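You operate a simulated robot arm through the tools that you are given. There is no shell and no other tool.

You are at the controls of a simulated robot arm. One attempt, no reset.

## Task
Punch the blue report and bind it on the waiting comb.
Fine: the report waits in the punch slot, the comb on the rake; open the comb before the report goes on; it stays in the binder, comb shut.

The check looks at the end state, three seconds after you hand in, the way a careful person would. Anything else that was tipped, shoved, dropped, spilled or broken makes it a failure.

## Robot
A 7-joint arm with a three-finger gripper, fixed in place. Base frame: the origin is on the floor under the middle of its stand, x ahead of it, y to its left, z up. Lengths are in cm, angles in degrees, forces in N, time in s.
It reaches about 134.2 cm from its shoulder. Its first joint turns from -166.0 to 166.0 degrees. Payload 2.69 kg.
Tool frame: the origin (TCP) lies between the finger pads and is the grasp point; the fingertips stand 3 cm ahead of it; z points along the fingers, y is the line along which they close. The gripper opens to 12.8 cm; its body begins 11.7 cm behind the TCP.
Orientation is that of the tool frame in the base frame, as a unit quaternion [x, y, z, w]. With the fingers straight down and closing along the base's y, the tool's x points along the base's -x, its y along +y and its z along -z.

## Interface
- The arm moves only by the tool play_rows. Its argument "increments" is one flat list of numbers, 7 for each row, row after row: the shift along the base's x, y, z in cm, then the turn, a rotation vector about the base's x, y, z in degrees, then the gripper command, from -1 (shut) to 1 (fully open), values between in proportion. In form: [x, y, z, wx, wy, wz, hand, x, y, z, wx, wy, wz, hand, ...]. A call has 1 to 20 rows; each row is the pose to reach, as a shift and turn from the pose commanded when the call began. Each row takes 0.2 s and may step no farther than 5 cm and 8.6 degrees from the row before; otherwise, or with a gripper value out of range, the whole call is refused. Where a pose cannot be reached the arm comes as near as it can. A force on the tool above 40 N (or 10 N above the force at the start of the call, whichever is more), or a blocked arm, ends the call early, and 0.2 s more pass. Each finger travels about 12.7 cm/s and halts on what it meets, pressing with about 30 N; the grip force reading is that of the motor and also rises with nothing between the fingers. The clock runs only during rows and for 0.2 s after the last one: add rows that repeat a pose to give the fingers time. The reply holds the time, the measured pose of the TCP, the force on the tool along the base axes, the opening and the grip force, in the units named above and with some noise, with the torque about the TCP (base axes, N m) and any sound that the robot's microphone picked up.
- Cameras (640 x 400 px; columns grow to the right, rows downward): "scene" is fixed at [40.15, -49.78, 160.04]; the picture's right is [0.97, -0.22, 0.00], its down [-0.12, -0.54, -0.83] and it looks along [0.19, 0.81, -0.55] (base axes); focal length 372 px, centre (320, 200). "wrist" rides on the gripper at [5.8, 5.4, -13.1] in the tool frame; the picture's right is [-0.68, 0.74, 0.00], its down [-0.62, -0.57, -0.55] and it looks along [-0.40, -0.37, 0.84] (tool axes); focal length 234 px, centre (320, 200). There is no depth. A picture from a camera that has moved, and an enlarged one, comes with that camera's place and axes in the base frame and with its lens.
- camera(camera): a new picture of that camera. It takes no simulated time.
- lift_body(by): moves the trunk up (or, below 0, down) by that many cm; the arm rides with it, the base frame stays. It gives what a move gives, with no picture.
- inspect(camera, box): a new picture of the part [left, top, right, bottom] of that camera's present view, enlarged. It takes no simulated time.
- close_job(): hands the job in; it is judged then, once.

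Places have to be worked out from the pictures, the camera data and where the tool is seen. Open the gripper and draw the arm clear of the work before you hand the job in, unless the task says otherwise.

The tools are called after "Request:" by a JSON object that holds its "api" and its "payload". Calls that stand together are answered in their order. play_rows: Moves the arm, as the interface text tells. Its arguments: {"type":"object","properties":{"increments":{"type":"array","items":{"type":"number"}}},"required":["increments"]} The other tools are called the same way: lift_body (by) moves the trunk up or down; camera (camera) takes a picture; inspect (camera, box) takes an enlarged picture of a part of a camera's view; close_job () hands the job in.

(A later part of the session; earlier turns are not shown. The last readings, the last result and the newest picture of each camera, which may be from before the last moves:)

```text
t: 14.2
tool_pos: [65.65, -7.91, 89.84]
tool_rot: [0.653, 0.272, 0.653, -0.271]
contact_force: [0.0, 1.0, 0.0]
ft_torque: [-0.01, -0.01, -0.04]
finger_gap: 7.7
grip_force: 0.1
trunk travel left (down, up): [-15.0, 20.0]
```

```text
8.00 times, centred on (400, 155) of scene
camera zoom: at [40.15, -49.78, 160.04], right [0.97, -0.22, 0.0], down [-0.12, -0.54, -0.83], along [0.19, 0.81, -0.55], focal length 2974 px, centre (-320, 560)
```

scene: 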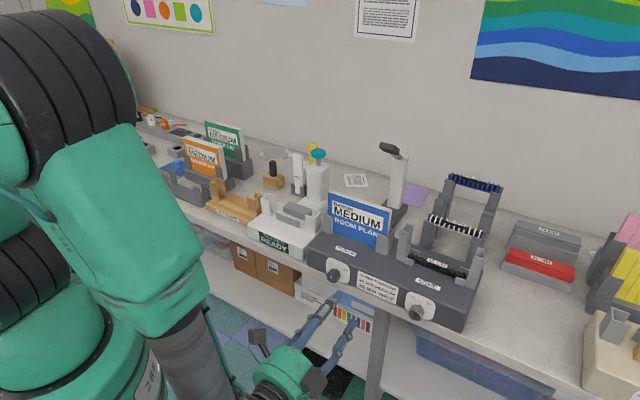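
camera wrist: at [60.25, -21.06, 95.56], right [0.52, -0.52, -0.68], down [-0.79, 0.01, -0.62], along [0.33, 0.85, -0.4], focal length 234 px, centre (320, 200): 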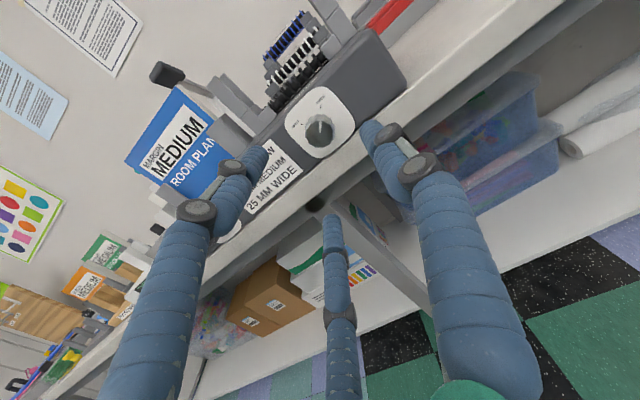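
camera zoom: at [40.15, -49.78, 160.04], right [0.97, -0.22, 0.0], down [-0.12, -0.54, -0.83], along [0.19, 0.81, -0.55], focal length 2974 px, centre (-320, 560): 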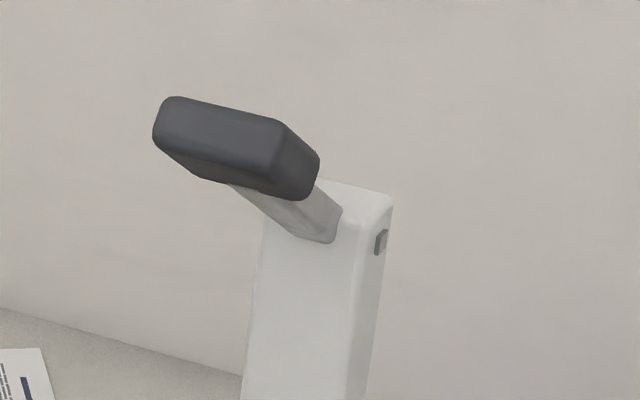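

Handle centre triangulates to about u=29.5, v=84.5, z=114.5, with the pivot near v≈96, z≈106. I'll raise the arm in front of the bench and undo the roll before swinging over the lever.

Request:
{"api": "play_rows", "payload": {"increments": [0, 0, 3, -5.785, -5.785, 0, 0, 0, 0, 6, -11.57, -11.57, 0, 0, 0, 0, 9, -17.355, -17.355, 0, 0, 0, 0, 12, -23.14, -23.14, 0, 0, 0, 0, 15, -28.925, -28.925, 0, 0, 0, 0, 18, -34.71, -34.71, 0, 0, 0, 0, 21, -40.495, -40.495, 0, 0, 0, 0, 24, -46.28, -46.28, 0, 0, 0, 0, 27, -52.065, -52.065, 0, 0, 0, 0, 30, -57.85, -57.85, 0, 0, 0, 0, 34, -63.64, -63.64, 0, 0]}}

```text
t: 16.6
tool_pos: [65.48, -7.88, 123.67]
tool_rot: [0.27, 0.653, 0.653, 0.27]
contact_force: [0.4, 0.5, -0.5]
ft_torque: [0.03, -0.03, 0.07]
finger_gap: 6.37
grip_force: 0.0
trunk travel left (down, up): [-15.0, 20.0]
```

Request:
{"api": "play_rows", "payload": {"increments": [1.344, 4.236, 0.4, -5.785, 5.785, 0, 0, 2.688, 8.472, 0.8, -11.57, 11.57, 0, 0, 4.032, 12.708, 1.2, -17.355, 17.355, 0, 0, 5.376, 16.944, 1.6, -23.14, 23.14, 0, 0, 6.72, 21.18, 2, -28.925, 28.925, 0, -0.5, 8.064, 25.416, 2.4, -34.71, 34.71, 0, -1, 9.408, 29.652, 2.8, -40.495, 40.495, 0, -1, 10.752, 33.888, 3.2, -46.28, 46.28, 0, -1, 12.096, 38.124, 3.6, -52.065, 52.065, 0, -1, 13.44, 42.36, 4, -57.85, 57.85, 0, -1, 14.78, 46.6, 4, -63.64, 63.64, 0, -1]}}

Request:
{"api": "camera", "payload": {"camera": "wrist"}}

Request:
{"api": "camera", "payload": {"camera": "scene"}}

```text
t: 19.0
tool_pos: [80.62, 38.91, 127.89]
tool_rot: [0.382, 0.924, -0.001, 0.0]
contact_force: [-0.1, -0.7, -0.3]
ft_torque: [0.06, -0.01, -0.03]
finger_gap: 0.22
grip_force: 29.7
trunk travel left (down, up): [-15.0, 20.0]
```

```text
taken
camera wrist: at [80.38, 46.86, 140.85], right [1.0, 0.04, 0.0], down [0.04, -0.83, 0.55], along [0.02, -0.55, -0.83], focal length 234 px, centre (320, 200)
```

wrist: 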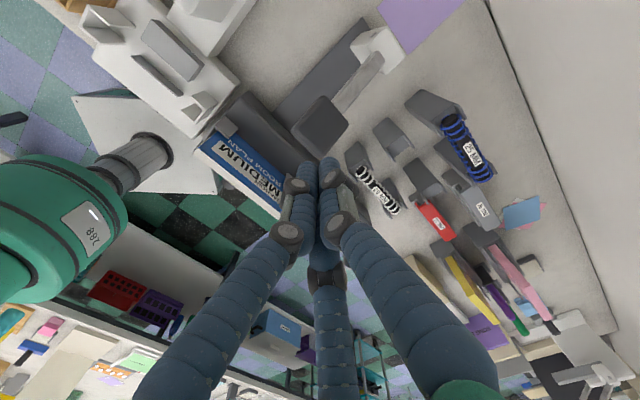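

```text
taken
```

scene: 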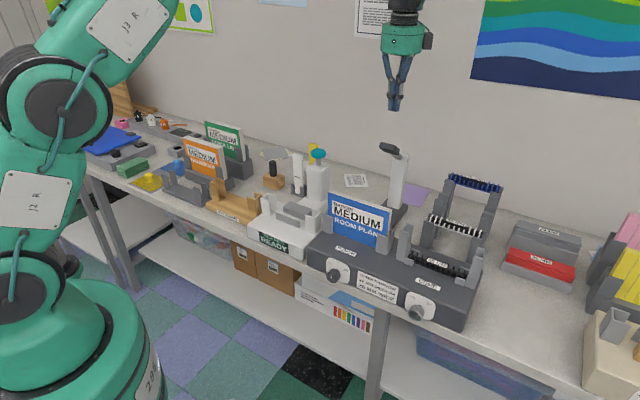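

The closed fingertips are right above the lever handle (≈u 29, v 85). I'll come down onto its front half and begin pressing slowly.

Request:
{"api": "play_rows", "payload": {"increments": [-0.8, -0.8, -3.5, 0, 0, 0, -1, -0.8, -0.8, -7, 0, 0, 0, -1, -0.8, -0.8, -8, 0, 0, 0, -1, -0.8, -0.8, -8.7, 0, 0, 0, -1, -0.8, -0.8, -9.4, 0, 0, 0, -1, -0.9, -0.9, -10.1, 0, 0, 0, -1, -1, -1, -10.8, 0, 0, 0, -1]}}

Request:
{"api": "inspect", "payload": {"camera": "scene", "box": [340, 90, 440, 190]}}

```text
t: 20.6
tool_pos: [79.44, 37.86, 116.92]
tool_rot: [0.382, 0.924, 0.0, 0.0]
contact_force: [0.9, 0.3, 0.8]
ft_torque: [-0.07, 0.09, -0.01]
finger_gap: 0.24
grip_force: 30.2
trunk travel left (down, up): [-15.0, 20.0]
```

```text
4.00 times, centred on (390, 140) of scene
camera zoom: at [40.15, -49.78, 160.04], right [0.97, -0.22, 0.0], down [-0.12, -0.54, -0.83], along [0.19, 0.81, -0.55], focal length 1487 px, centre (40, 440)
```

zoom: 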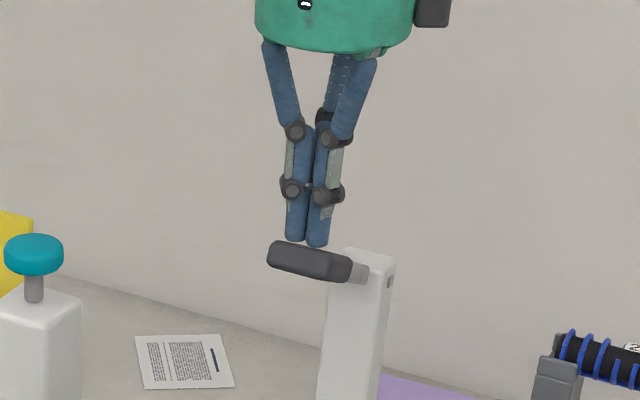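

The lever already moves with almost no resistance. I'll keep pressing down along its arc.

Request:
{"api": "play_rows", "payload": {"increments": [0, 0, -0.8, 0, 0, 0, -1, -0.1, -0.1, -1.6, 0, 0, 0, -1, -0.2, -0.2, -2.4, 0, 0, 0, -1, -0.3, -0.3, -3.2, 0, 0, 0, -1, -0.4, -0.4, -4, 0, 0, 0, -1, -0.5, -0.5, -4.8, 0, 0, 0, -1, -0.5, -0.5, -5.6, 0, 0, 0, -1, -0.5, -0.5, -6.4, 0, 0, 0, -1, -0.5, -0.5, -7.2, 0, 0, 0, -1, -0.5, -0.5, -8, 0, 0, 0, -1]}}

Request:
{"api": "inspect", "payload": {"camera": "scene", "box": [340, 90, 440, 190]}}

```text
t: 22.6
tool_pos: [78.94, 37.37, 111.04]
tool_rot: [0.381, 0.924, 0.004, 0.003]
contact_force: [-1.3, 0.5, 10.9]
ft_torque: [-0.07, 0.09, 0.07]
finger_gap: 0.21
grip_force: 30.3
trunk travel left (down, up): [-15.0, 20.0]
stopped in row 9: the force on the tool passed its limit at 46 N (the readings are from after the stop); the commanded pose is now the measured one
```

```text
4.00 times, centred on (390, 140) of scene
camera zoom: at [40.15, -49.78, 160.04], right [0.97, -0.22, 0.0], down [-0.12, -0.54, -0.83], along [0.19, 0.81, -0.55], focal length 1487 px, centre (40, 440)
```

zoom: 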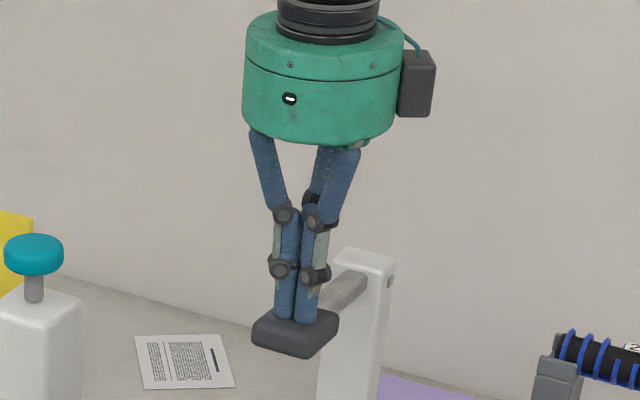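

The call stopped at 46 N with the handle about level, either the end stop or the punching resistance. I'll look around, then press once more to see if it gives.

Request:
{"api": "play_rows", "payload": {"increments": [0, 0, -0.3, 0, 0, 0, -1, 0, 0, -0.5, 0, 0, 0, -1, 0, 0, -0.7, 0, 0, 0, -1, 0, 0, -0.9, 0, 0, 0, -1]}}

Request:
{"api": "camera", "payload": {"camera": "wrist"}}

Request:
{"api": "inspect", "payload": {"camera": "scene", "box": [320, 130, 440, 250]}}

```text
t: 23.2
tool_pos: [79.1, 37.39, 111.22]
tool_rot: [0.382, 0.924, 0.006, 0.006]
contact_force: [-1.9, -0.3, 12.2]
ft_torque: [-0.06, 0.14, 0.03]
finger_gap: 0.22
grip_force: 29.7
trunk travel left (down, up): [-15.0, 20.0]
stopped in row 3: the force on the tool passed its limit at 42 N (the readings are from after the stop); the commanded pose is now the measured one
```

```text
taken
camera wrist: at [78.61, 45.16, 124.18], right [1.0, 0.04, 0.02], down [0.03, -0.84, 0.54], along [0.04, -0.54, -0.84], focal length 234 px, centre (320, 200)
```

wrist: 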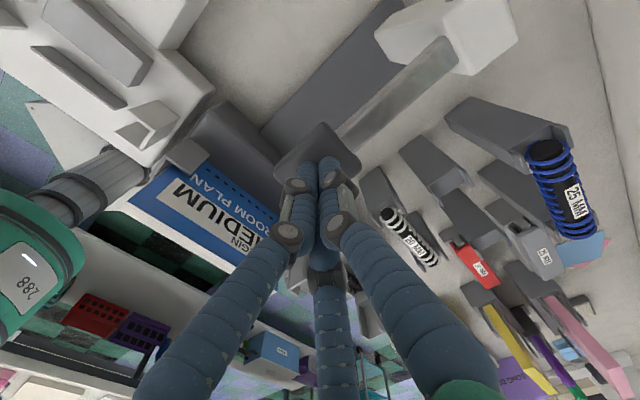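

```text
3.33 times, centred on (380, 190) of scene
camera zoom: at [40.15, -49.78, 160.04], right [0.97, -0.22, 0.0], down [-0.12, -0.54, -0.83], along [0.19, 0.81, -0.55], focal length 1239 px, centre (120, 233)
```

zoom: 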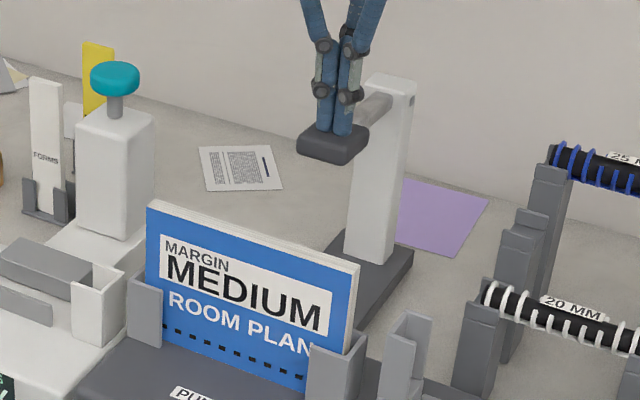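

A row of punched holes now shows along the report's lower edge, so the punching worked. I'll lift off the lever, correct the small tilt picked up at the stop, and see whether the handle springs back.

Request:
{"api": "play_rows", "payload": {"increments": [0, 0, 1.5, -0.37, 0.9, 0, -1, 0, 0, 3.5, -0.37, 0.9, 0, -1, 0, 0, 6, -0.37, 0.9, 0, -1, 0, 0, 9.5, -0.37, 0.9, 0, -1, 0, 0, 13, -0.37, 0.9, 0, -1, 0, 0, 15, -0.37, 0.9, 0, -1]}}

Request:
{"api": "inspect", "payload": {"camera": "scene", "box": [320, 110, 460, 250]}}

```text
t: 24.6
tool_pos: [79.02, 37.32, 126.0]
tool_rot: [0.382, 0.924, -0.001, -0.003]
contact_force: [-0.6, -0.1, -0.1]
ft_torque: [0.0, -0.06, -0.02]
finger_gap: 0.21
grip_force: 30.3
trunk travel left (down, up): [-15.0, 20.0]
```

```text
2.86 times, centred on (390, 180) of scene
camera zoom: at [40.15, -49.78, 160.04], right [0.97, -0.22, 0.0], down [-0.12, -0.54, -0.83], along [0.19, 0.81, -0.55], focal length 1062 px, centre (120, 257)
```

zoom: 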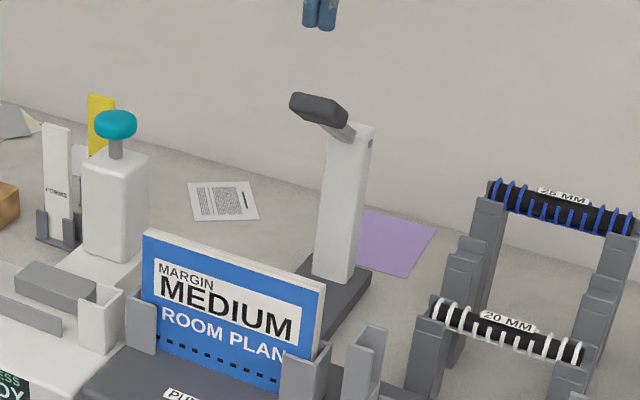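

The lever sprang back and the holes are in. Now I'll move above the report with the gripper part-open to measure exactly where it sits.

Request:
{"api": "play_rows", "payload": {"increments": [-2.8, -2.8, -1, 0, 0, 0, -0.5, -5.6, -5.6, -2, 0, 0, 0, 0, -8.4, -8.4, -3, 0, 0, 0, 0, -11.3, -11.3, -4, 0, 0, 0, 0, -11.3, -11.3, -4, 0, 0, 0, 0]}}

Request:
{"api": "camera", "payload": {"camera": "wrist"}}

Request:
{"api": "inspect", "payload": {"camera": "scene", "box": [310, 130, 430, 250]}}

```text
t: 25.8
tool_pos: [67.76, 25.98, 121.85]
tool_rot: [0.382, 0.924, -0.001, -0.001]
contact_force: [-0.6, 0.3, 0.0]
ft_torque: [0.08, -0.04, 0.02]
finger_gap: 6.43
grip_force: 0.0
trunk travel left (down, up): [-15.0, 20.0]
```

```text
taken
camera wrist: at [67.48, 33.8, 134.83], right [1.0, 0.04, 0.0], down [0.04, -0.83, 0.55], along [0.02, -0.55, -0.84], focal length 234 px, centre (320, 200)
```

wrist: 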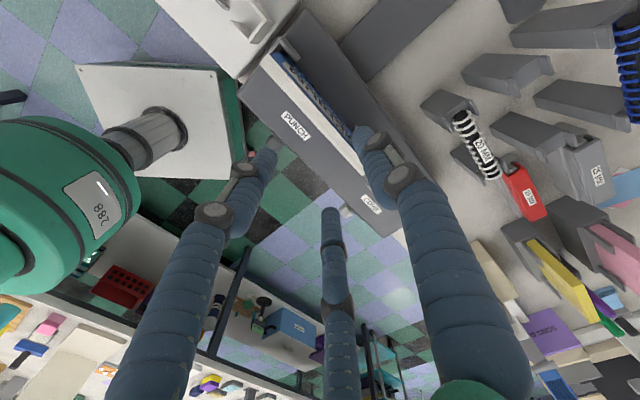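

```text
3.33 times, centred on (370, 190) of scene
camera zoom: at [40.15, -49.78, 160.04], right [0.97, -0.22, 0.0], down [-0.12, -0.54, -0.83], along [0.19, 0.81, -0.55], focal length 1239 px, centre (153, 233)
```

zoom: 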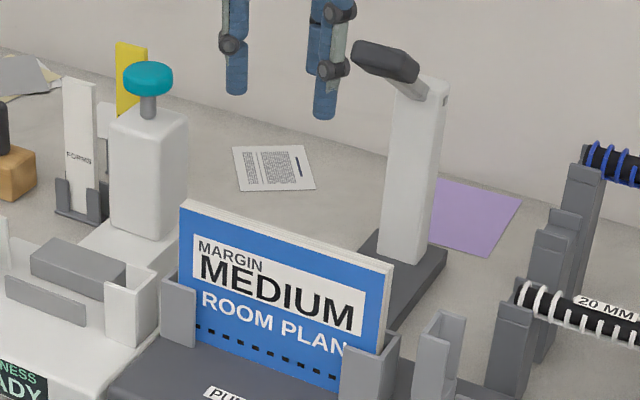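

Request:
{"api": "inspect", "payload": {"camera": "wrist", "box": [240, 30, 400, 190]}}

Request:
{"api": "inspect", "payload": {"camera": "wrist", "box": [240, 20, 310, 90]}}

Request:
{"api": "inspect", "payload": {"camera": "wrist", "box": [320, 110, 400, 220]}}

```text
2.50 times, centred on (320, 110) of wrist
camera zoom: at [67.48, 33.8, 134.83], right [1.0, 0.04, 0.0], down [0.04, -0.83, 0.55], along [0.02, -0.55, -0.84], focal length 585 px, centre (320, 425)
```

zoom: 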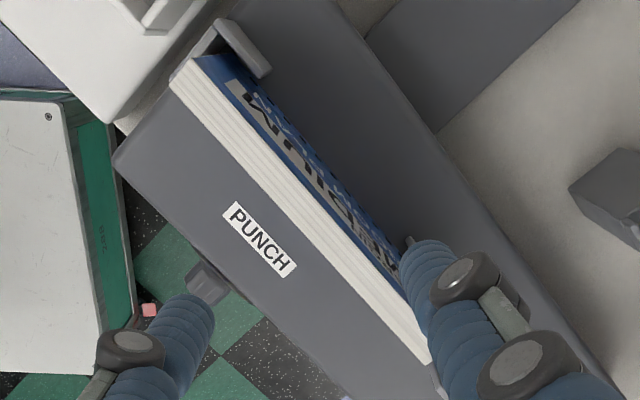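

```text
5.71 times, centred on (275, 55) of wrist
camera zoom: at [67.48, 33.8, 134.83], right [1.0, 0.04, 0.0], down [0.04, -0.83, 0.55], along [0.02, -0.55, -0.84], focal length 1338 px, centre (577, 1029)
```

zoom: 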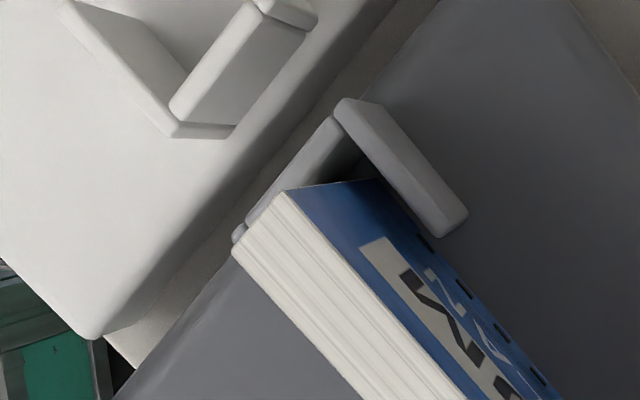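

```text
3.64 times, centred on (360, 165) of wrist
camera zoom: at [67.48, 33.8, 134.83], right [1.0, 0.04, 0.0], down [0.04, -0.83, 0.55], along [0.02, -0.55, -0.84], focal length 852 px, centre (174, 327)
```

zoom: 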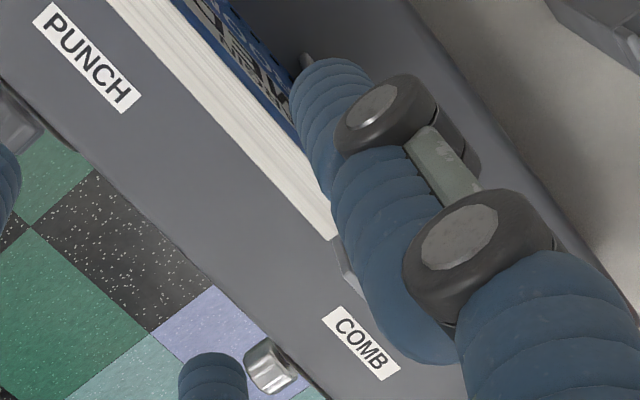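

The report spans u≈20.6–38.0, v≈66.1–67.5 with its top at z≈106.7. The TCP is at u 29.5, v 66.3, which suits a one-against-two finger grip, so I'll descend with the fingers open around it.

Request:
{"api": "play_rows", "payload": {"increments": [-0.17, 0.17, -4.5, 0, 0, 0, 0.4, -0.17, 0.17, -9, 0, 0, 0, 0.4, -0.17, 0.17, -12, 0, 0, 0, 0.4, -0.17, 0.17, -14, 0, 0, 0, 0.4, -0.17, 0.17, -15.5, 0, 0, 0, 0.4]}}

Request:
{"api": "camera", "payload": {"camera": "wrist"}}

Request:
{"api": "inspect", "payload": {"camera": "scene", "box": [310, 150, 430, 250]}}

```text
t: 27.0
tool_pos: [67.51, 26.35, 106.19]
tool_rot: [0.382, 0.924, -0.002, -0.001]
contact_force: [0.1, 0.3, 0.5]
ft_torque: [0.0, -0.02, 0.02]
finger_gap: 8.93
grip_force: 0.1
trunk travel left (down, up): [-15.0, 20.0]
```

```text
taken
camera wrist: at [67.4, 34.14, 119.15], right [1.0, 0.04, -0.01], down [0.04, -0.83, 0.55], along [0.02, -0.55, -0.84], focal length 234 px, centre (320, 200)
```

wrist: 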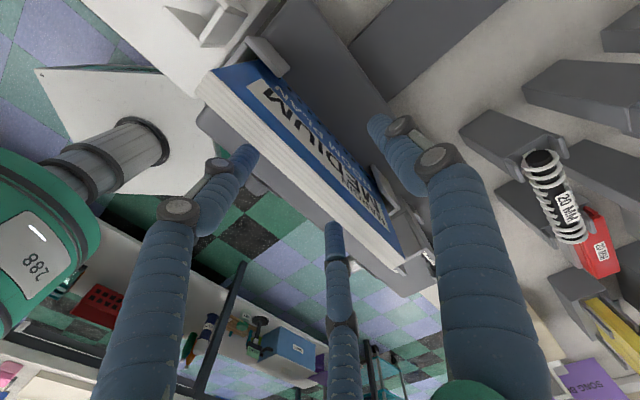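

```text
4.00 times, centred on (370, 200) of scene
camera zoom: at [40.15, -49.78, 160.04], right [0.97, -0.22, 0.0], down [-0.12, -0.54, -0.83], along [0.19, 0.81, -0.55], focal length 1487 px, centre (120, 200)
```

zoom: 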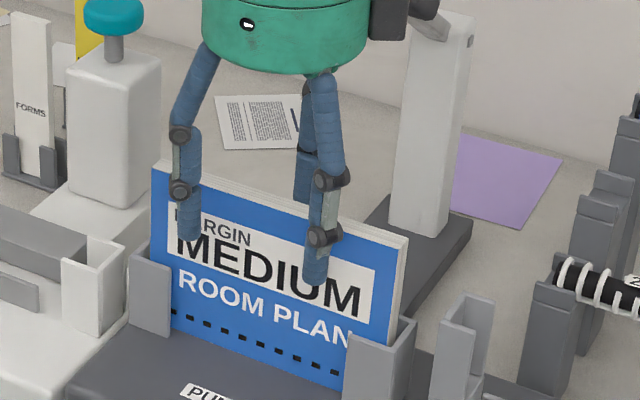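

The fingers straddle the report evenly. I'll go down the last 2.7 cm and close gently.

Request:
{"api": "play_rows", "payload": {"increments": [0, 0, -1.4, 0, 0, 0, 0.4, 0, 0, -2.7, 0, 0, 0, 0.4, 0, 0, -2.7, 0, 0, 0, 0, 0, 0, -2.7, 0, 0, 0, -0.3, 0, 0, -2.7, 0, 0, 0, -0.5, 0, 0, -2.7, 0, 0, 0, -0.5]}}

Request:
{"api": "inspect", "payload": {"camera": "wrist", "box": [220, 60, 440, 260]}}

```text
t: 28.4
tool_pos: [67.72, 26.36, 103.5]
tool_rot: [0.382, 0.924, -0.002, -0.002]
contact_force: [-0.2, 1.0, -0.1]
ft_torque: [-0.02, 0.0, 0.0]
finger_gap: 3.19
grip_force: 0.1
trunk travel left (down, up): [-15.0, 20.0]
```

```text
2.00 times, centred on (330, 160) of wrist
camera zoom: at [67.46, 34.18, 116.47], right [1.0, 0.04, 0.0], down [0.04, -0.83, 0.55], along [0.02, -0.55, -0.84], focal length 468 px, centre (300, 280)
```

zoom: 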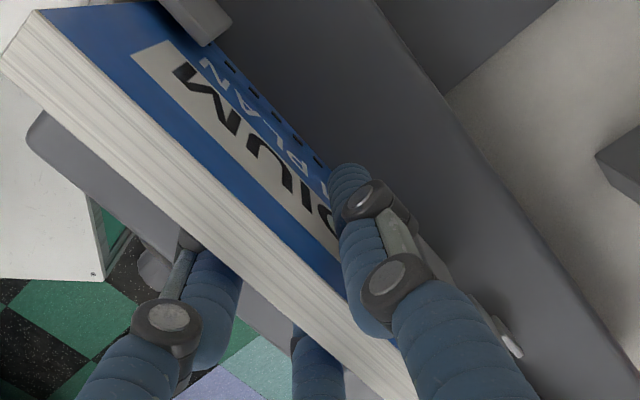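

Gap 3.19 with no contact yet and the fingers close to both faces. I'll close further in steps.

Request:
{"api": "play_rows", "payload": {"increments": [0, 0, 0, 0, 0, 0, -0.6, 0, 0, 0, 0, 0, 0, -0.65, 0, 0, 0, 0, 0, 0, -0.7, 0, 0, 0, 0, 0, 0, -0.7]}}

Request:
{"api": "inspect", "payload": {"camera": "wrist", "box": [220, 60, 440, 260]}}

```text
t: 29.4
tool_pos: [67.69, 26.33, 103.37]
tool_rot: [0.382, 0.924, -0.002, -0.001]
contact_force: [-0.1, -1.1, -0.7]
ft_torque: [-0.04, 0.06, 0.01]
finger_gap: 2.4
grip_force: 29.8
trunk travel left (down, up): [-15.0, 20.0]
```

```text
2.00 times, centred on (330, 160) of wrist
camera zoom: at [67.45, 34.17, 116.47], right [1.0, 0.04, -0.01], down [0.04, -0.83, 0.55], along [0.02, -0.55, -0.84], focal length 468 px, centre (300, 280)
```

zoom: 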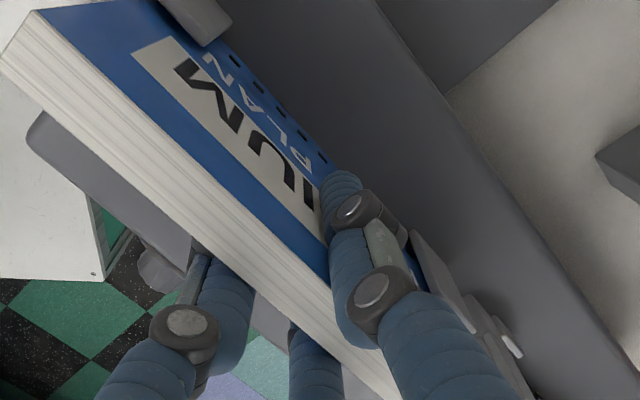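

The report is held (gap 2.4, grip ~30 N, no side load). I'll squeeze fully and lift 3 cm slowly to check it comes with the gripper.

Request:
{"api": "play_rows", "payload": {"increments": [0, 0, 0, 0, 0, 0, -1, 0, 0, 0, 0, 0, 0, -1, 0, 0, 0.6, 0, 0, 0, -1, 0, 0, 1.4, 0, 0, 0, -1, 0, 0, 2.2, 0, 0, 0, -1, 0, 0, 3, 0, 0, 0, -1]}}

Request:
{"api": "inspect", "payload": {"camera": "scene", "box": [310, 150, 430, 250]}}

Request:
{"api": "inspect", "payload": {"camera": "wrist", "box": [220, 60, 440, 260]}}

```text
t: 30.8
tool_pos: [67.65, 26.21, 106.53]
tool_rot: [0.382, 0.924, -0.002, -0.002]
contact_force: [0.7, 0.4, -2.6]
ft_torque: [-0.04, 0.01, 0.03]
finger_gap: 2.41
grip_force: 30.2
trunk travel left (down, up): [-15.0, 20.0]
```

```text
4.00 times, centred on (370, 200) of scene
camera zoom: at [40.15, -49.78, 160.04], right [0.97, -0.22, 0.0], down [-0.12, -0.54, -0.83], along [0.19, 0.81, -0.55], focal length 1487 px, centre (120, 200)
```

zoom: 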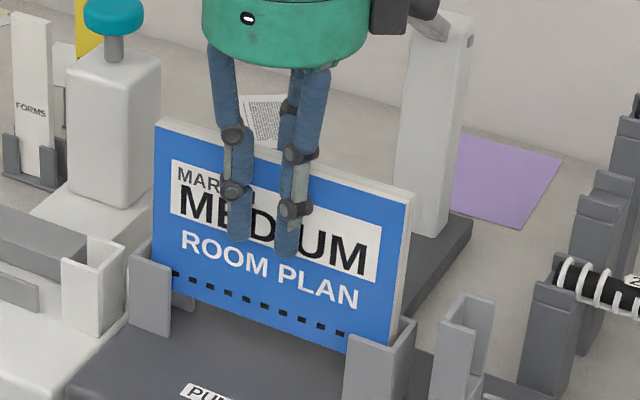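

```text
2.00 times, centred on (330, 160) of wrist
camera zoom: at [67.39, 34.09, 119.56], right [1.0, 0.04, 0.0], down [0.04, -0.83, 0.55], along [0.02, -0.55, -0.84], focal length 468 px, centre (300, 280)
```

zoom: 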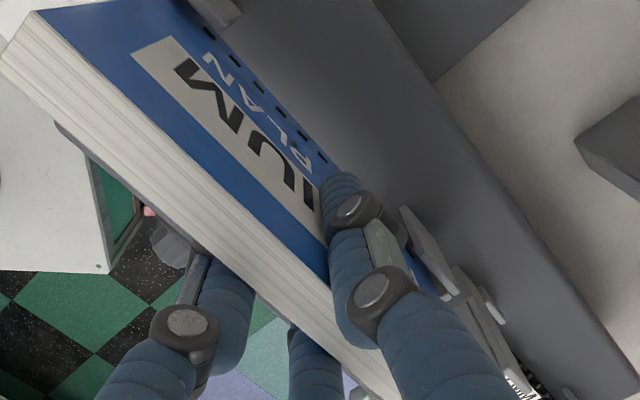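

The report lifts cleanly (≈2.6 N weight) and stays square. I'll raise it well above the comb posts.

Request:
{"api": "play_rows", "payload": {"increments": [0, 0, 2, 0, 0, 0, -1, 0, 0, 4, 0, 0, 0, -1, 0, 0, 6, 0, 0, 0, -1, 0, 0, 8, 0, 0, 0, -1, 0, 0, 10, 0, 0, 0, -1, 0, 0, 12.5, 0, 0, 0, -1, 0, 0, 12.5, 0, 0, 0, -1]}}

Request:
{"api": "camera", "payload": {"camera": "wrist"}}

Request:
{"api": "inspect", "payload": {"camera": "scene", "box": [310, 100, 490, 300]}}

Request:
{"api": "inspect", "payload": {"camera": "scene", "box": [380, 210, 480, 300]}}

```text
t: 32.4
tool_pos: [67.48, 26.23, 119.1]
tool_rot: [0.381, 0.924, -0.002, -0.002]
contact_force: [0.6, -0.1, -1.8]
ft_torque: [0.02, 0.03, 0.01]
finger_gap: 2.39
grip_force: 30.3
trunk travel left (down, up): [-15.0, 20.0]
```

```text
taken
camera wrist: at [67.49, 34.07, 132.07], right [1.0, 0.04, -0.01], down [0.04, -0.83, 0.55], along [0.02, -0.55, -0.84], focal length 234 px, centre (320, 200)
```

wrist: 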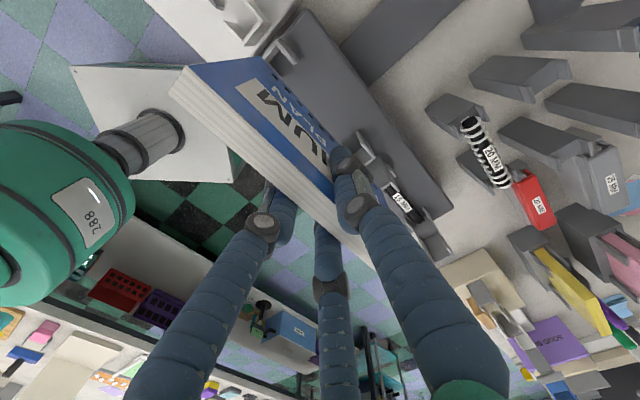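

```text
2.00 times, centred on (400, 200) of scene
camera zoom: at [40.15, -49.78, 160.04], right [0.97, -0.22, 0.0], down [-0.12, -0.54, -0.83], along [0.19, 0.81, -0.55], focal length 744 px, centre (160, 200)
```

zoom: 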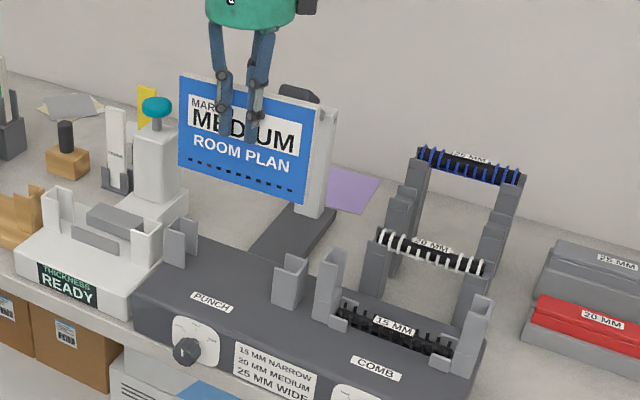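

```text
4.44 times, centred on (430, 255) of scene
camera zoom: at [40.15, -49.78, 160.04], right [0.97, -0.22, 0.0], down [-0.12, -0.54, -0.83], along [0.19, 0.81, -0.55], focal length 1652 px, centre (-169, -44)
```

zoom: 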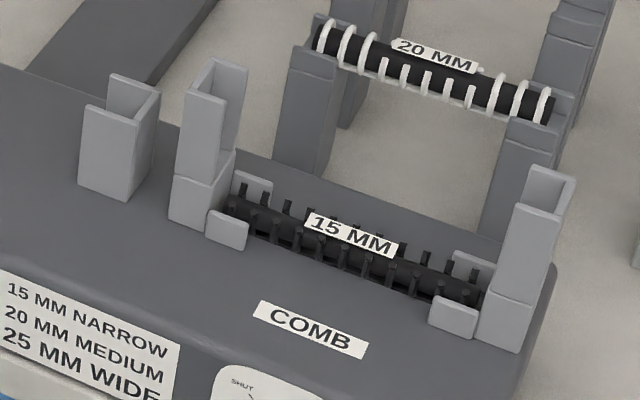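

I need exact positions of the comb's guide posts; zooming in on each.

Request:
{"api": "inspect", "payload": {"camera": "scene", "box": [390, 215, 430, 265]}}

Request:
{"api": "inspect", "payload": {"camera": "scene", "box": [450, 240, 490, 290]}}

Request:
{"api": "inspect", "payload": {"camera": "wrist", "box": [340, 120, 460, 270]}}

```text
8.00 times, centred on (410, 240) of scene
camera zoom: at [40.15, -49.78, 160.04], right [0.97, -0.22, 0.0], down [-0.12, -0.54, -0.83], along [0.19, 0.81, -0.55], focal length 2974 px, centre (-400, -120)
```

zoom: 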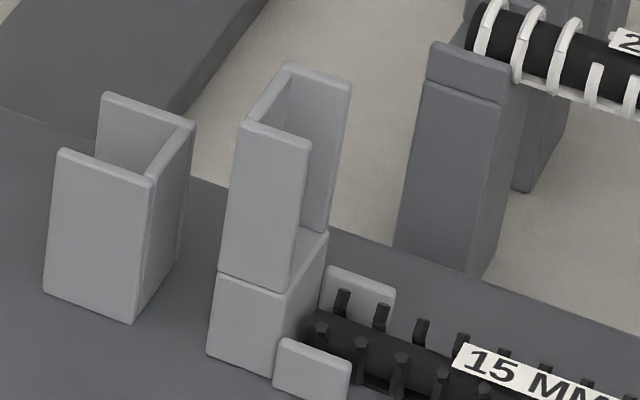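

```text
8.00 times, centred on (470, 265) of scene
camera zoom: at [40.15, -49.78, 160.04], right [0.97, -0.22, 0.0], down [-0.12, -0.54, -0.83], along [0.19, 0.81, -0.55], focal length 2974 px, centre (-880, -320)
```

zoom: 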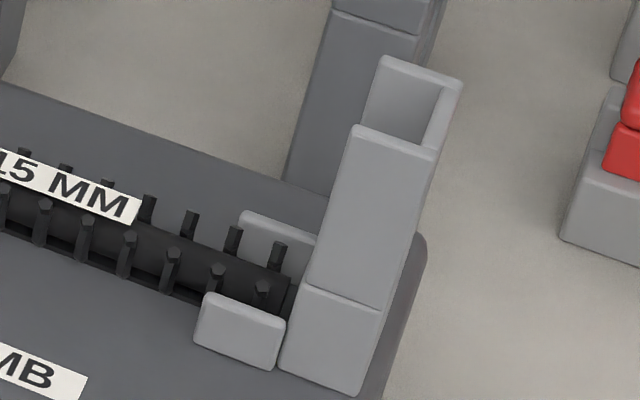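

```text
2.67 times, centred on (400, 195) of wrist
camera zoom: at [67.49, 34.07, 132.07], right [1.0, 0.04, -0.01], down [0.04, -0.83, 0.55], along [0.02, -0.55, -0.84], focal length 624 px, centre (107, 213)
```

zoom: 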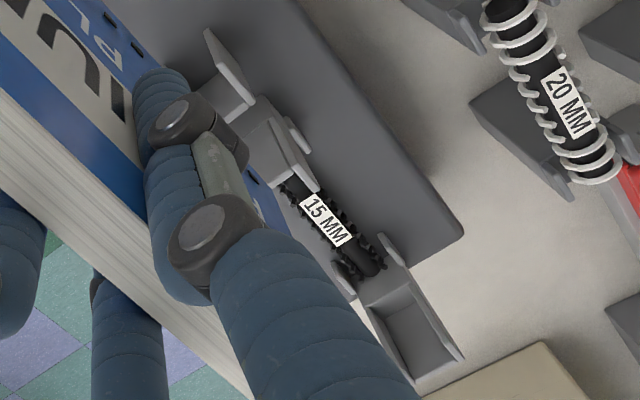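

Request:
{"api": "inspect", "payload": {"camera": "wrist", "box": [420, 200, 470, 260]}}

Request:
{"api": "inspect", "payload": {"camera": "wrist", "box": [345, 130, 425, 200]}}

Request:
{"api": "inspect", "payload": {"camera": "wrist", "box": [375, 190, 455, 260]}}

```text
6.67 times, centred on (445, 230) of wrist
camera zoom: at [67.49, 34.07, 132.07], right [1.0, 0.04, -0.01], down [0.04, -0.83, 0.55], along [0.02, -0.55, -0.84], focal length 1561 px, centre (-513, 0)
```

zoom: 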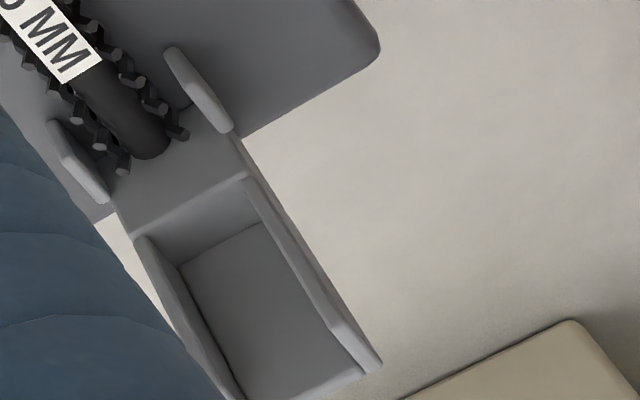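

```text
5.71 times, centred on (385, 165) of wrist
camera zoom: at [67.49, 34.07, 132.07], right [1.0, 0.04, -0.01], down [0.04, -0.83, 0.55], along [0.02, -0.55, -0.84], focal length 1338 px, centre (-51, 400)
```

zoom: 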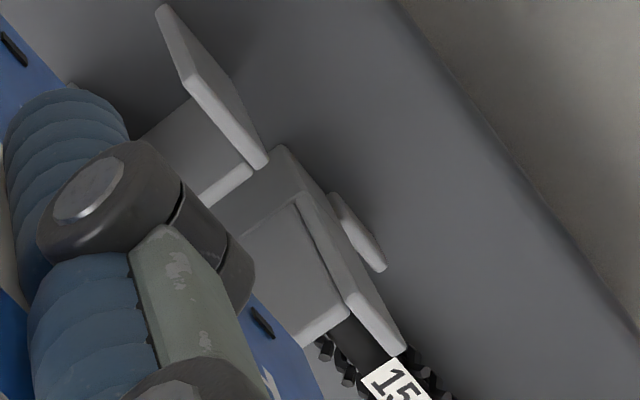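

```text
5.71 times, centred on (415, 225) of wrist
camera zoom: at [67.49, 34.07, 132.07], right [1.0, 0.04, -0.01], down [0.04, -0.83, 0.55], along [0.02, -0.55, -0.84], focal length 1338 px, centre (-223, 57)
```

zoom: 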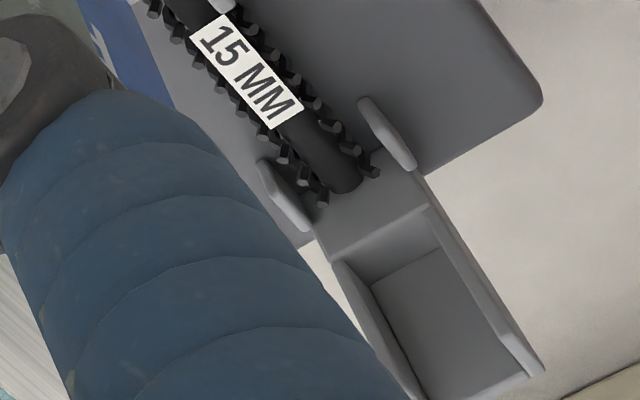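

The guide posts come out at u≈42.0–44 and 59.7–61.9, outer v≈65.1–68.7, tops z≈103.3: a ~19.2 × 2.8 cm pocket centred at u≈51.9, v≈66.9. The report is centred at u≈29.5, v≈66.85, so I'll shift it +22.4 cm along U at this height.

Request:
{"api": "play_rows", "payload": {"increments": [3.18, -3.15, 0, 0, 0, 0, -1, 6.36, -6.31, 0, 0, 0, 0, -1, 9.54, -9.46, 0, 0, 0, 0, -1, 12.72, -12.62, 0, 0, 0, 0, -1, 15.9, -15.77, 0, 0, 0, 0, -1, 15.9, -15.77, 0, 0, 0, 0, -1]}}

Request:
{"api": "camera", "payload": {"camera": "wrist"}}

Request:
{"api": "inspect", "payload": {"camera": "scene", "box": [370, 120, 500, 300]}}

```text
t: 33.8
tool_pos: [83.69, 10.5, 119.01]
tool_rot: [0.382, 0.924, -0.002, -0.003]
contact_force: [0.5, -0.4, -2.2]
ft_torque: [0.05, 0.05, 0.01]
finger_gap: 2.37
grip_force: 29.6
trunk travel left (down, up): [-15.0, 20.0]
```

```text
taken
camera wrist: at [83.43, 18.29, 132.04], right [1.0, 0.04, -0.01], down [0.04, -0.83, 0.55], along [0.02, -0.55, -0.84], focal length 234 px, centre (320, 200)
```

wrist: 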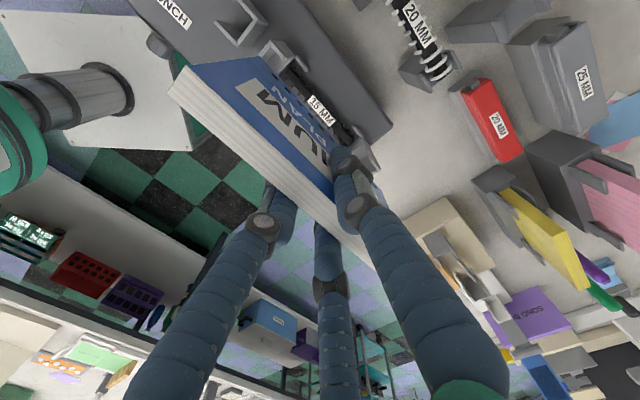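

```text
2.22 times, centred on (435, 210) of scene
camera zoom: at [40.15, -49.78, 160.04], right [0.97, -0.22, 0.0], down [-0.12, -0.54, -0.83], along [0.19, 0.81, -0.55], focal length 826 px, centre (64, 178)
```

zoom: 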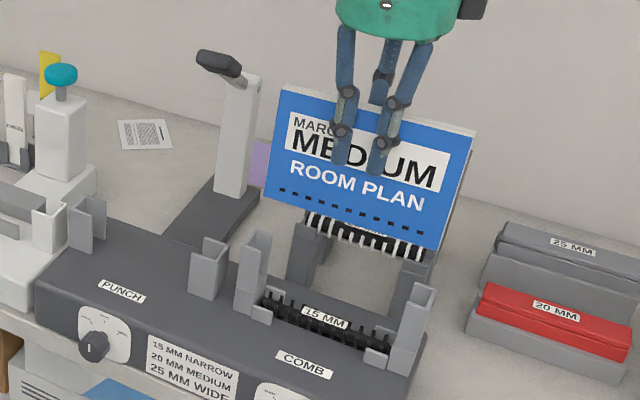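

The report hangs above the comb. I'll lower it to just above the post tops and check alignment there.

Request:
{"api": "play_rows", "payload": {"increments": [0, 0, -2, 0, 0, 0, -1, 0, 0, -4, 0, 0, 0, -1, 0, 0, -5.3, 0, 0, 0, -1, 0, 0, -5.3, 0, 0, 0, -1]}}

Request:
{"api": "inspect", "payload": {"camera": "scene", "box": [380, 180, 500, 300]}}

Request:
{"api": "inspect", "payload": {"camera": "scene", "box": [390, 215, 430, 265]}}

Request:
{"api": "inspect", "payload": {"camera": "scene", "box": [450, 240, 490, 290]}}

Request:
{"api": "inspect", "payload": {"camera": "wrist", "box": [170, 10, 430, 260]}}

```text
t: 34.8
tool_pos: [83.59, 10.51, 113.8]
tool_rot: [0.382, 0.924, -0.002, -0.002]
contact_force: [-0.1, -0.1, -2.1]
ft_torque: [-0.01, 0.0, 0.0]
finger_gap: 2.41
grip_force: 29.2
trunk travel left (down, up): [-15.0, 20.0]
```

```text
3.33 times, centred on (440, 240) of scene
camera zoom: at [40.15, -49.78, 160.04], right [0.97, -0.22, 0.0], down [-0.12, -0.54, -0.83], along [0.19, 0.81, -0.55], focal length 1239 px, centre (-80, 67)
```

zoom: 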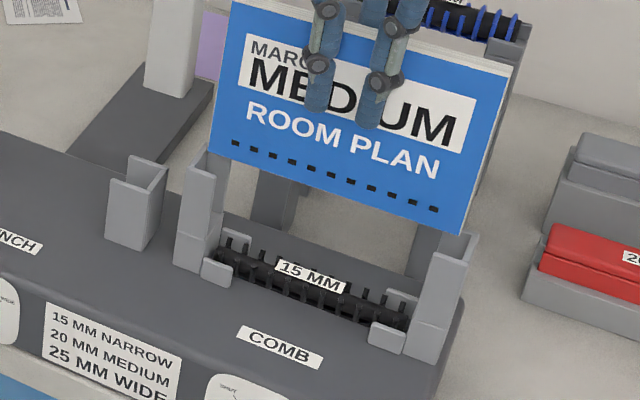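

```text
8.00 times, centred on (410, 240) of scene
camera zoom: at [40.15, -49.78, 160.04], right [0.97, -0.22, 0.0], down [-0.12, -0.54, -0.83], along [0.19, 0.81, -0.55], focal length 2974 px, centre (-400, -120)
```

zoom: 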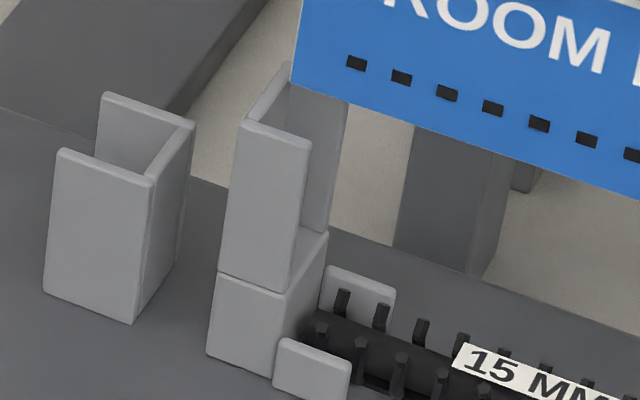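

```text
8.00 times, centred on (470, 265) of scene
camera zoom: at [40.15, -49.78, 160.04], right [0.97, -0.22, 0.0], down [-0.12, -0.54, -0.83], along [0.19, 0.81, -0.55], focal length 2974 px, centre (-880, -320)
```

zoom: 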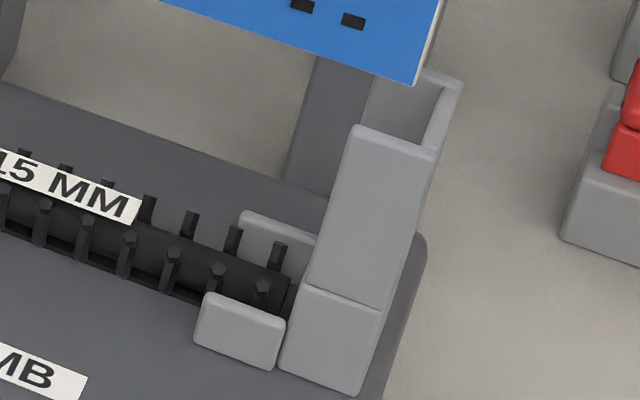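

```text
1.60 times, centred on (300, 135) of wrist
camera zoom: at [83.35, 18.38, 126.85], right [1.0, 0.04, 0.0], down [0.04, -0.83, 0.55], along [0.02, -0.55, -0.84], focal length 375 px, centre (352, 304)
```

zoom: 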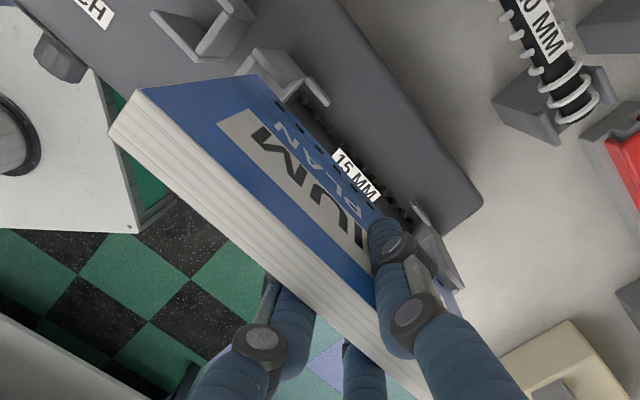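

From the scene, the report's bottom spans u≈43.0–60.6 with front face v≈66.1 – inside the pocket. Let me verify the v alignment with a close wrist view of the left and right posts.

Request:
{"api": "inspect", "payload": {"camera": "wrist", "box": [220, 20, 320, 100]}}

Request:
{"api": "inspect", "payload": {"camera": "wrist", "box": [330, 110, 410, 200]}}

```text
5.00 times, centred on (270, 60) of wrist
camera zoom: at [83.35, 18.38, 126.85], right [1.0, 0.04, 0.0], down [0.04, -0.83, 0.55], along [0.02, -0.55, -0.84], focal length 1171 px, centre (570, 900)
```

zoom: 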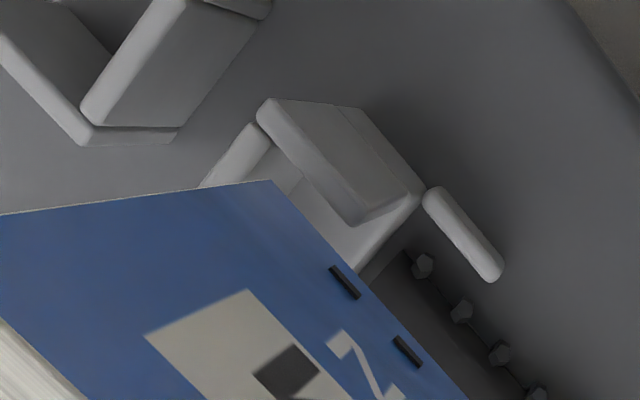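

```text
4.44 times, centred on (370, 155) of wrist
camera zoom: at [83.35, 18.38, 126.85], right [1.0, 0.04, 0.0], down [0.04, -0.83, 0.55], along [0.02, -0.55, -0.84], focal length 1041 px, centre (98, 400)
```

zoom: 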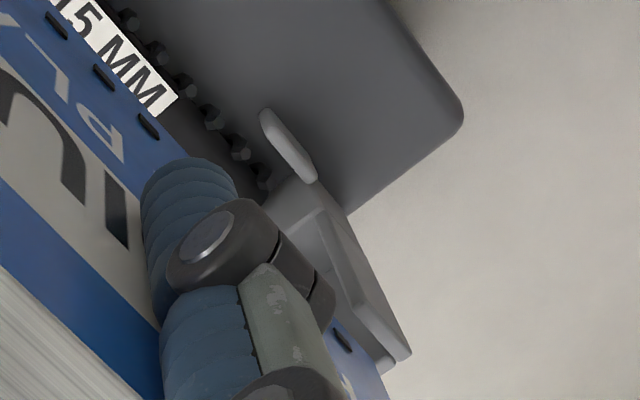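

Close-up: report back v≈67.8 versus back wall inner v≈68.25, front ≈66.2 versus ≈65.5, so it fits with 0.3–0.7 cm each side. I'll nudge 0.1–0.15 cm toward centre and lower into the channels, watching the force.

Request:
{"api": "play_rows", "payload": {"increments": [0.04, -0.18, 0, 0, 0, 0, -1, 0.04, -0.18, -1, 0, 0, 0, -1, 0.04, -0.18, -2, 0, 0, 0, -1, 0.04, -0.18, -3, 0, 0, 0, -1, 0.04, -0.18, -4, 0, 0, 0, -1, 0.04, -0.18, -4.8, 0, 0, 0, -1, 0.04, -0.18, -5.5, 0, 0, 0, -1]}}

Request:
{"api": "inspect", "payload": {"camera": "scene", "box": [380, 180, 500, 300]}}

Request:
{"api": "inspect", "payload": {"camera": "wrist", "box": [170, 10, 430, 260]}}

```text
t: 36.4
tool_pos: [83.69, 10.21, 108.36]
tool_rot: [0.382, 0.924, -0.003, -0.003]
contact_force: [-0.7, -0.3, -1.9]
ft_torque: [0.0, 0.0, 0.01]
finger_gap: 2.4
grip_force: 30.3
trunk travel left (down, up): [-15.0, 20.0]
```

```text
3.33 times, centred on (440, 240) of scene
camera zoom: at [40.15, -49.78, 160.04], right [0.97, -0.22, 0.0], down [-0.12, -0.54, -0.83], along [0.19, 0.81, -0.55], focal length 1239 px, centre (-80, 67)
```

zoom: 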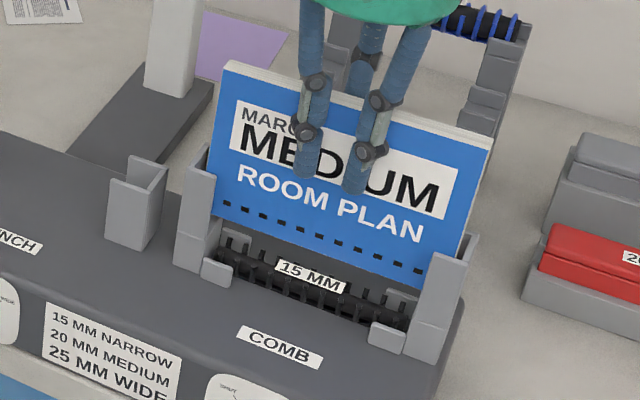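

```text
1.60 times, centred on (300, 135) of wrist
camera zoom: at [83.41, 18.18, 121.35], right [1.0, 0.04, -0.01], down [0.04, -0.83, 0.55], along [0.02, -0.55, -0.84], focal length 375 px, centre (352, 304)
```

zoom: 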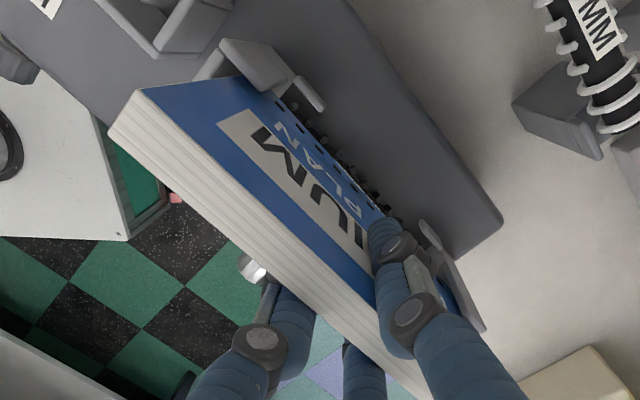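

It slid into the channels without touching. About 2 cm remain to the shelf, so I'll lower slowly.

Request:
{"api": "play_rows", "payload": {"increments": [0, 0, -0.6, 0, 0, 0, -1, 0, 0, -1.1, 0, 0, 0, -1, 0, 0, -1.5, 0, 0, 0, -1, 0, 0, -1.8, 0, 0, 0, -1]}}

Request:
{"api": "inspect", "payload": {"camera": "scene", "box": [395, 205, 475, 295]}}

```text
t: 37.4
tool_pos: [83.68, 10.37, 107.12]
tool_rot: [0.382, 0.924, 0.0, 0.001]
contact_force: [-2.8, -0.4, 28.6]
ft_torque: [0.62, 0.46, 0.01]
finger_gap: 2.38
grip_force: 30.3
trunk travel left (down, up): [-15.0, 20.0]
```

```text
4.44 times, centred on (435, 250) of scene
camera zoom: at [40.15, -49.78, 160.04], right [0.97, -0.22, 0.0], down [-0.12, -0.54, -0.83], along [0.19, 0.81, -0.55], focal length 1652 px, centre (-191, -22)
```

zoom: 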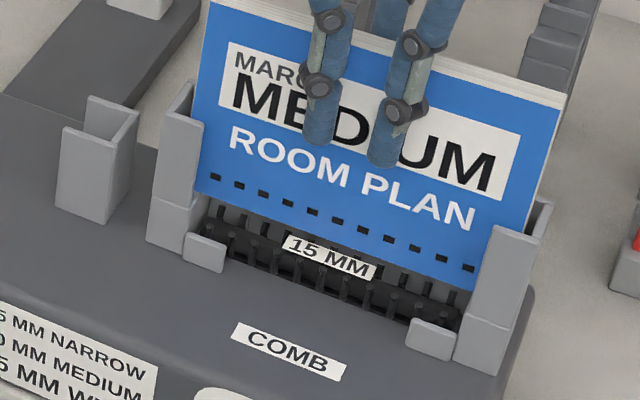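

Contact at TCP z≈107.1 with ~28 N up: the report's bottom is on the post shelves. I'll ease off the push and check seating closely.

Request:
{"api": "play_rows", "payload": {"increments": [0, 0, 0.2, 0, 0, 0, -1, 0, 0, 0.4, 0, 0, 0, -1]}}

Request:
{"api": "inspect", "payload": {"camera": "scene", "box": [395, 220, 435, 270]}}

Request:
{"api": "inspect", "payload": {"camera": "scene", "box": [445, 240, 485, 290]}}

Request:
{"api": "inspect", "payload": {"camera": "wrist", "box": [200, 0, 420, 200]}}

```text
t: 38.0
tool_pos: [83.62, 10.25, 107.07]
tool_rot: [0.382, 0.924, -0.001, -0.001]
contact_force: [8.1, 1.5, 23.1]
ft_torque: [-0.11, -1.1, -0.02]
finger_gap: 2.4
grip_force: 29.6
trunk travel left (down, up): [-15.0, 20.0]
```

```text
8.00 times, centred on (415, 245) of scene
camera zoom: at [40.15, -49.78, 160.04], right [0.97, -0.22, 0.0], down [-0.12, -0.54, -0.83], along [0.19, 0.81, -0.55], focal length 2974 px, centre (-440, -160)
```

zoom: 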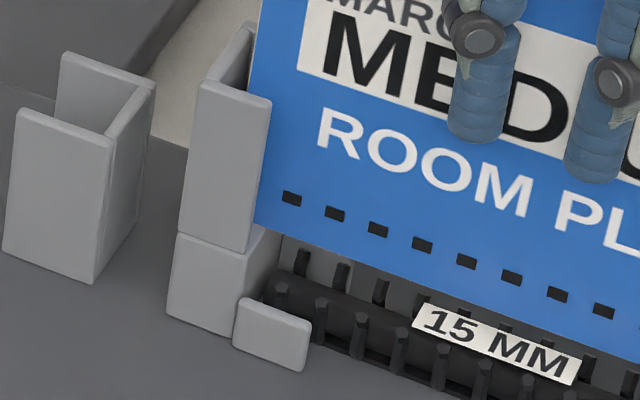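

```text
8.00 times, centred on (465, 265) of scene
camera zoom: at [40.15, -49.78, 160.04], right [0.97, -0.22, 0.0], down [-0.12, -0.54, -0.83], along [0.19, 0.81, -0.55], focal length 2974 px, centre (-840, -320)
```

zoom: 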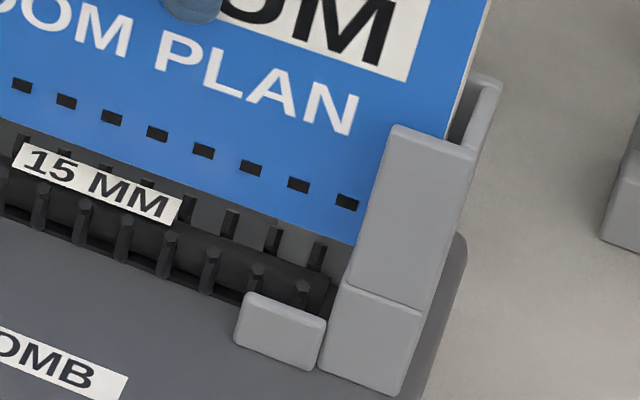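

```text
2.00 times, centred on (310, 100) of wrist
camera zoom: at [83.36, 18.16, 120.05], right [1.0, 0.04, 0.0], down [0.04, -0.83, 0.55], along [0.02, -0.55, -0.84], focal length 468 px, centre (340, 400)
```

zoom: 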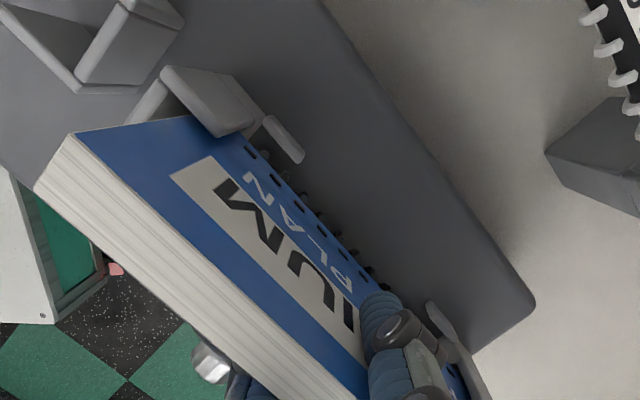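

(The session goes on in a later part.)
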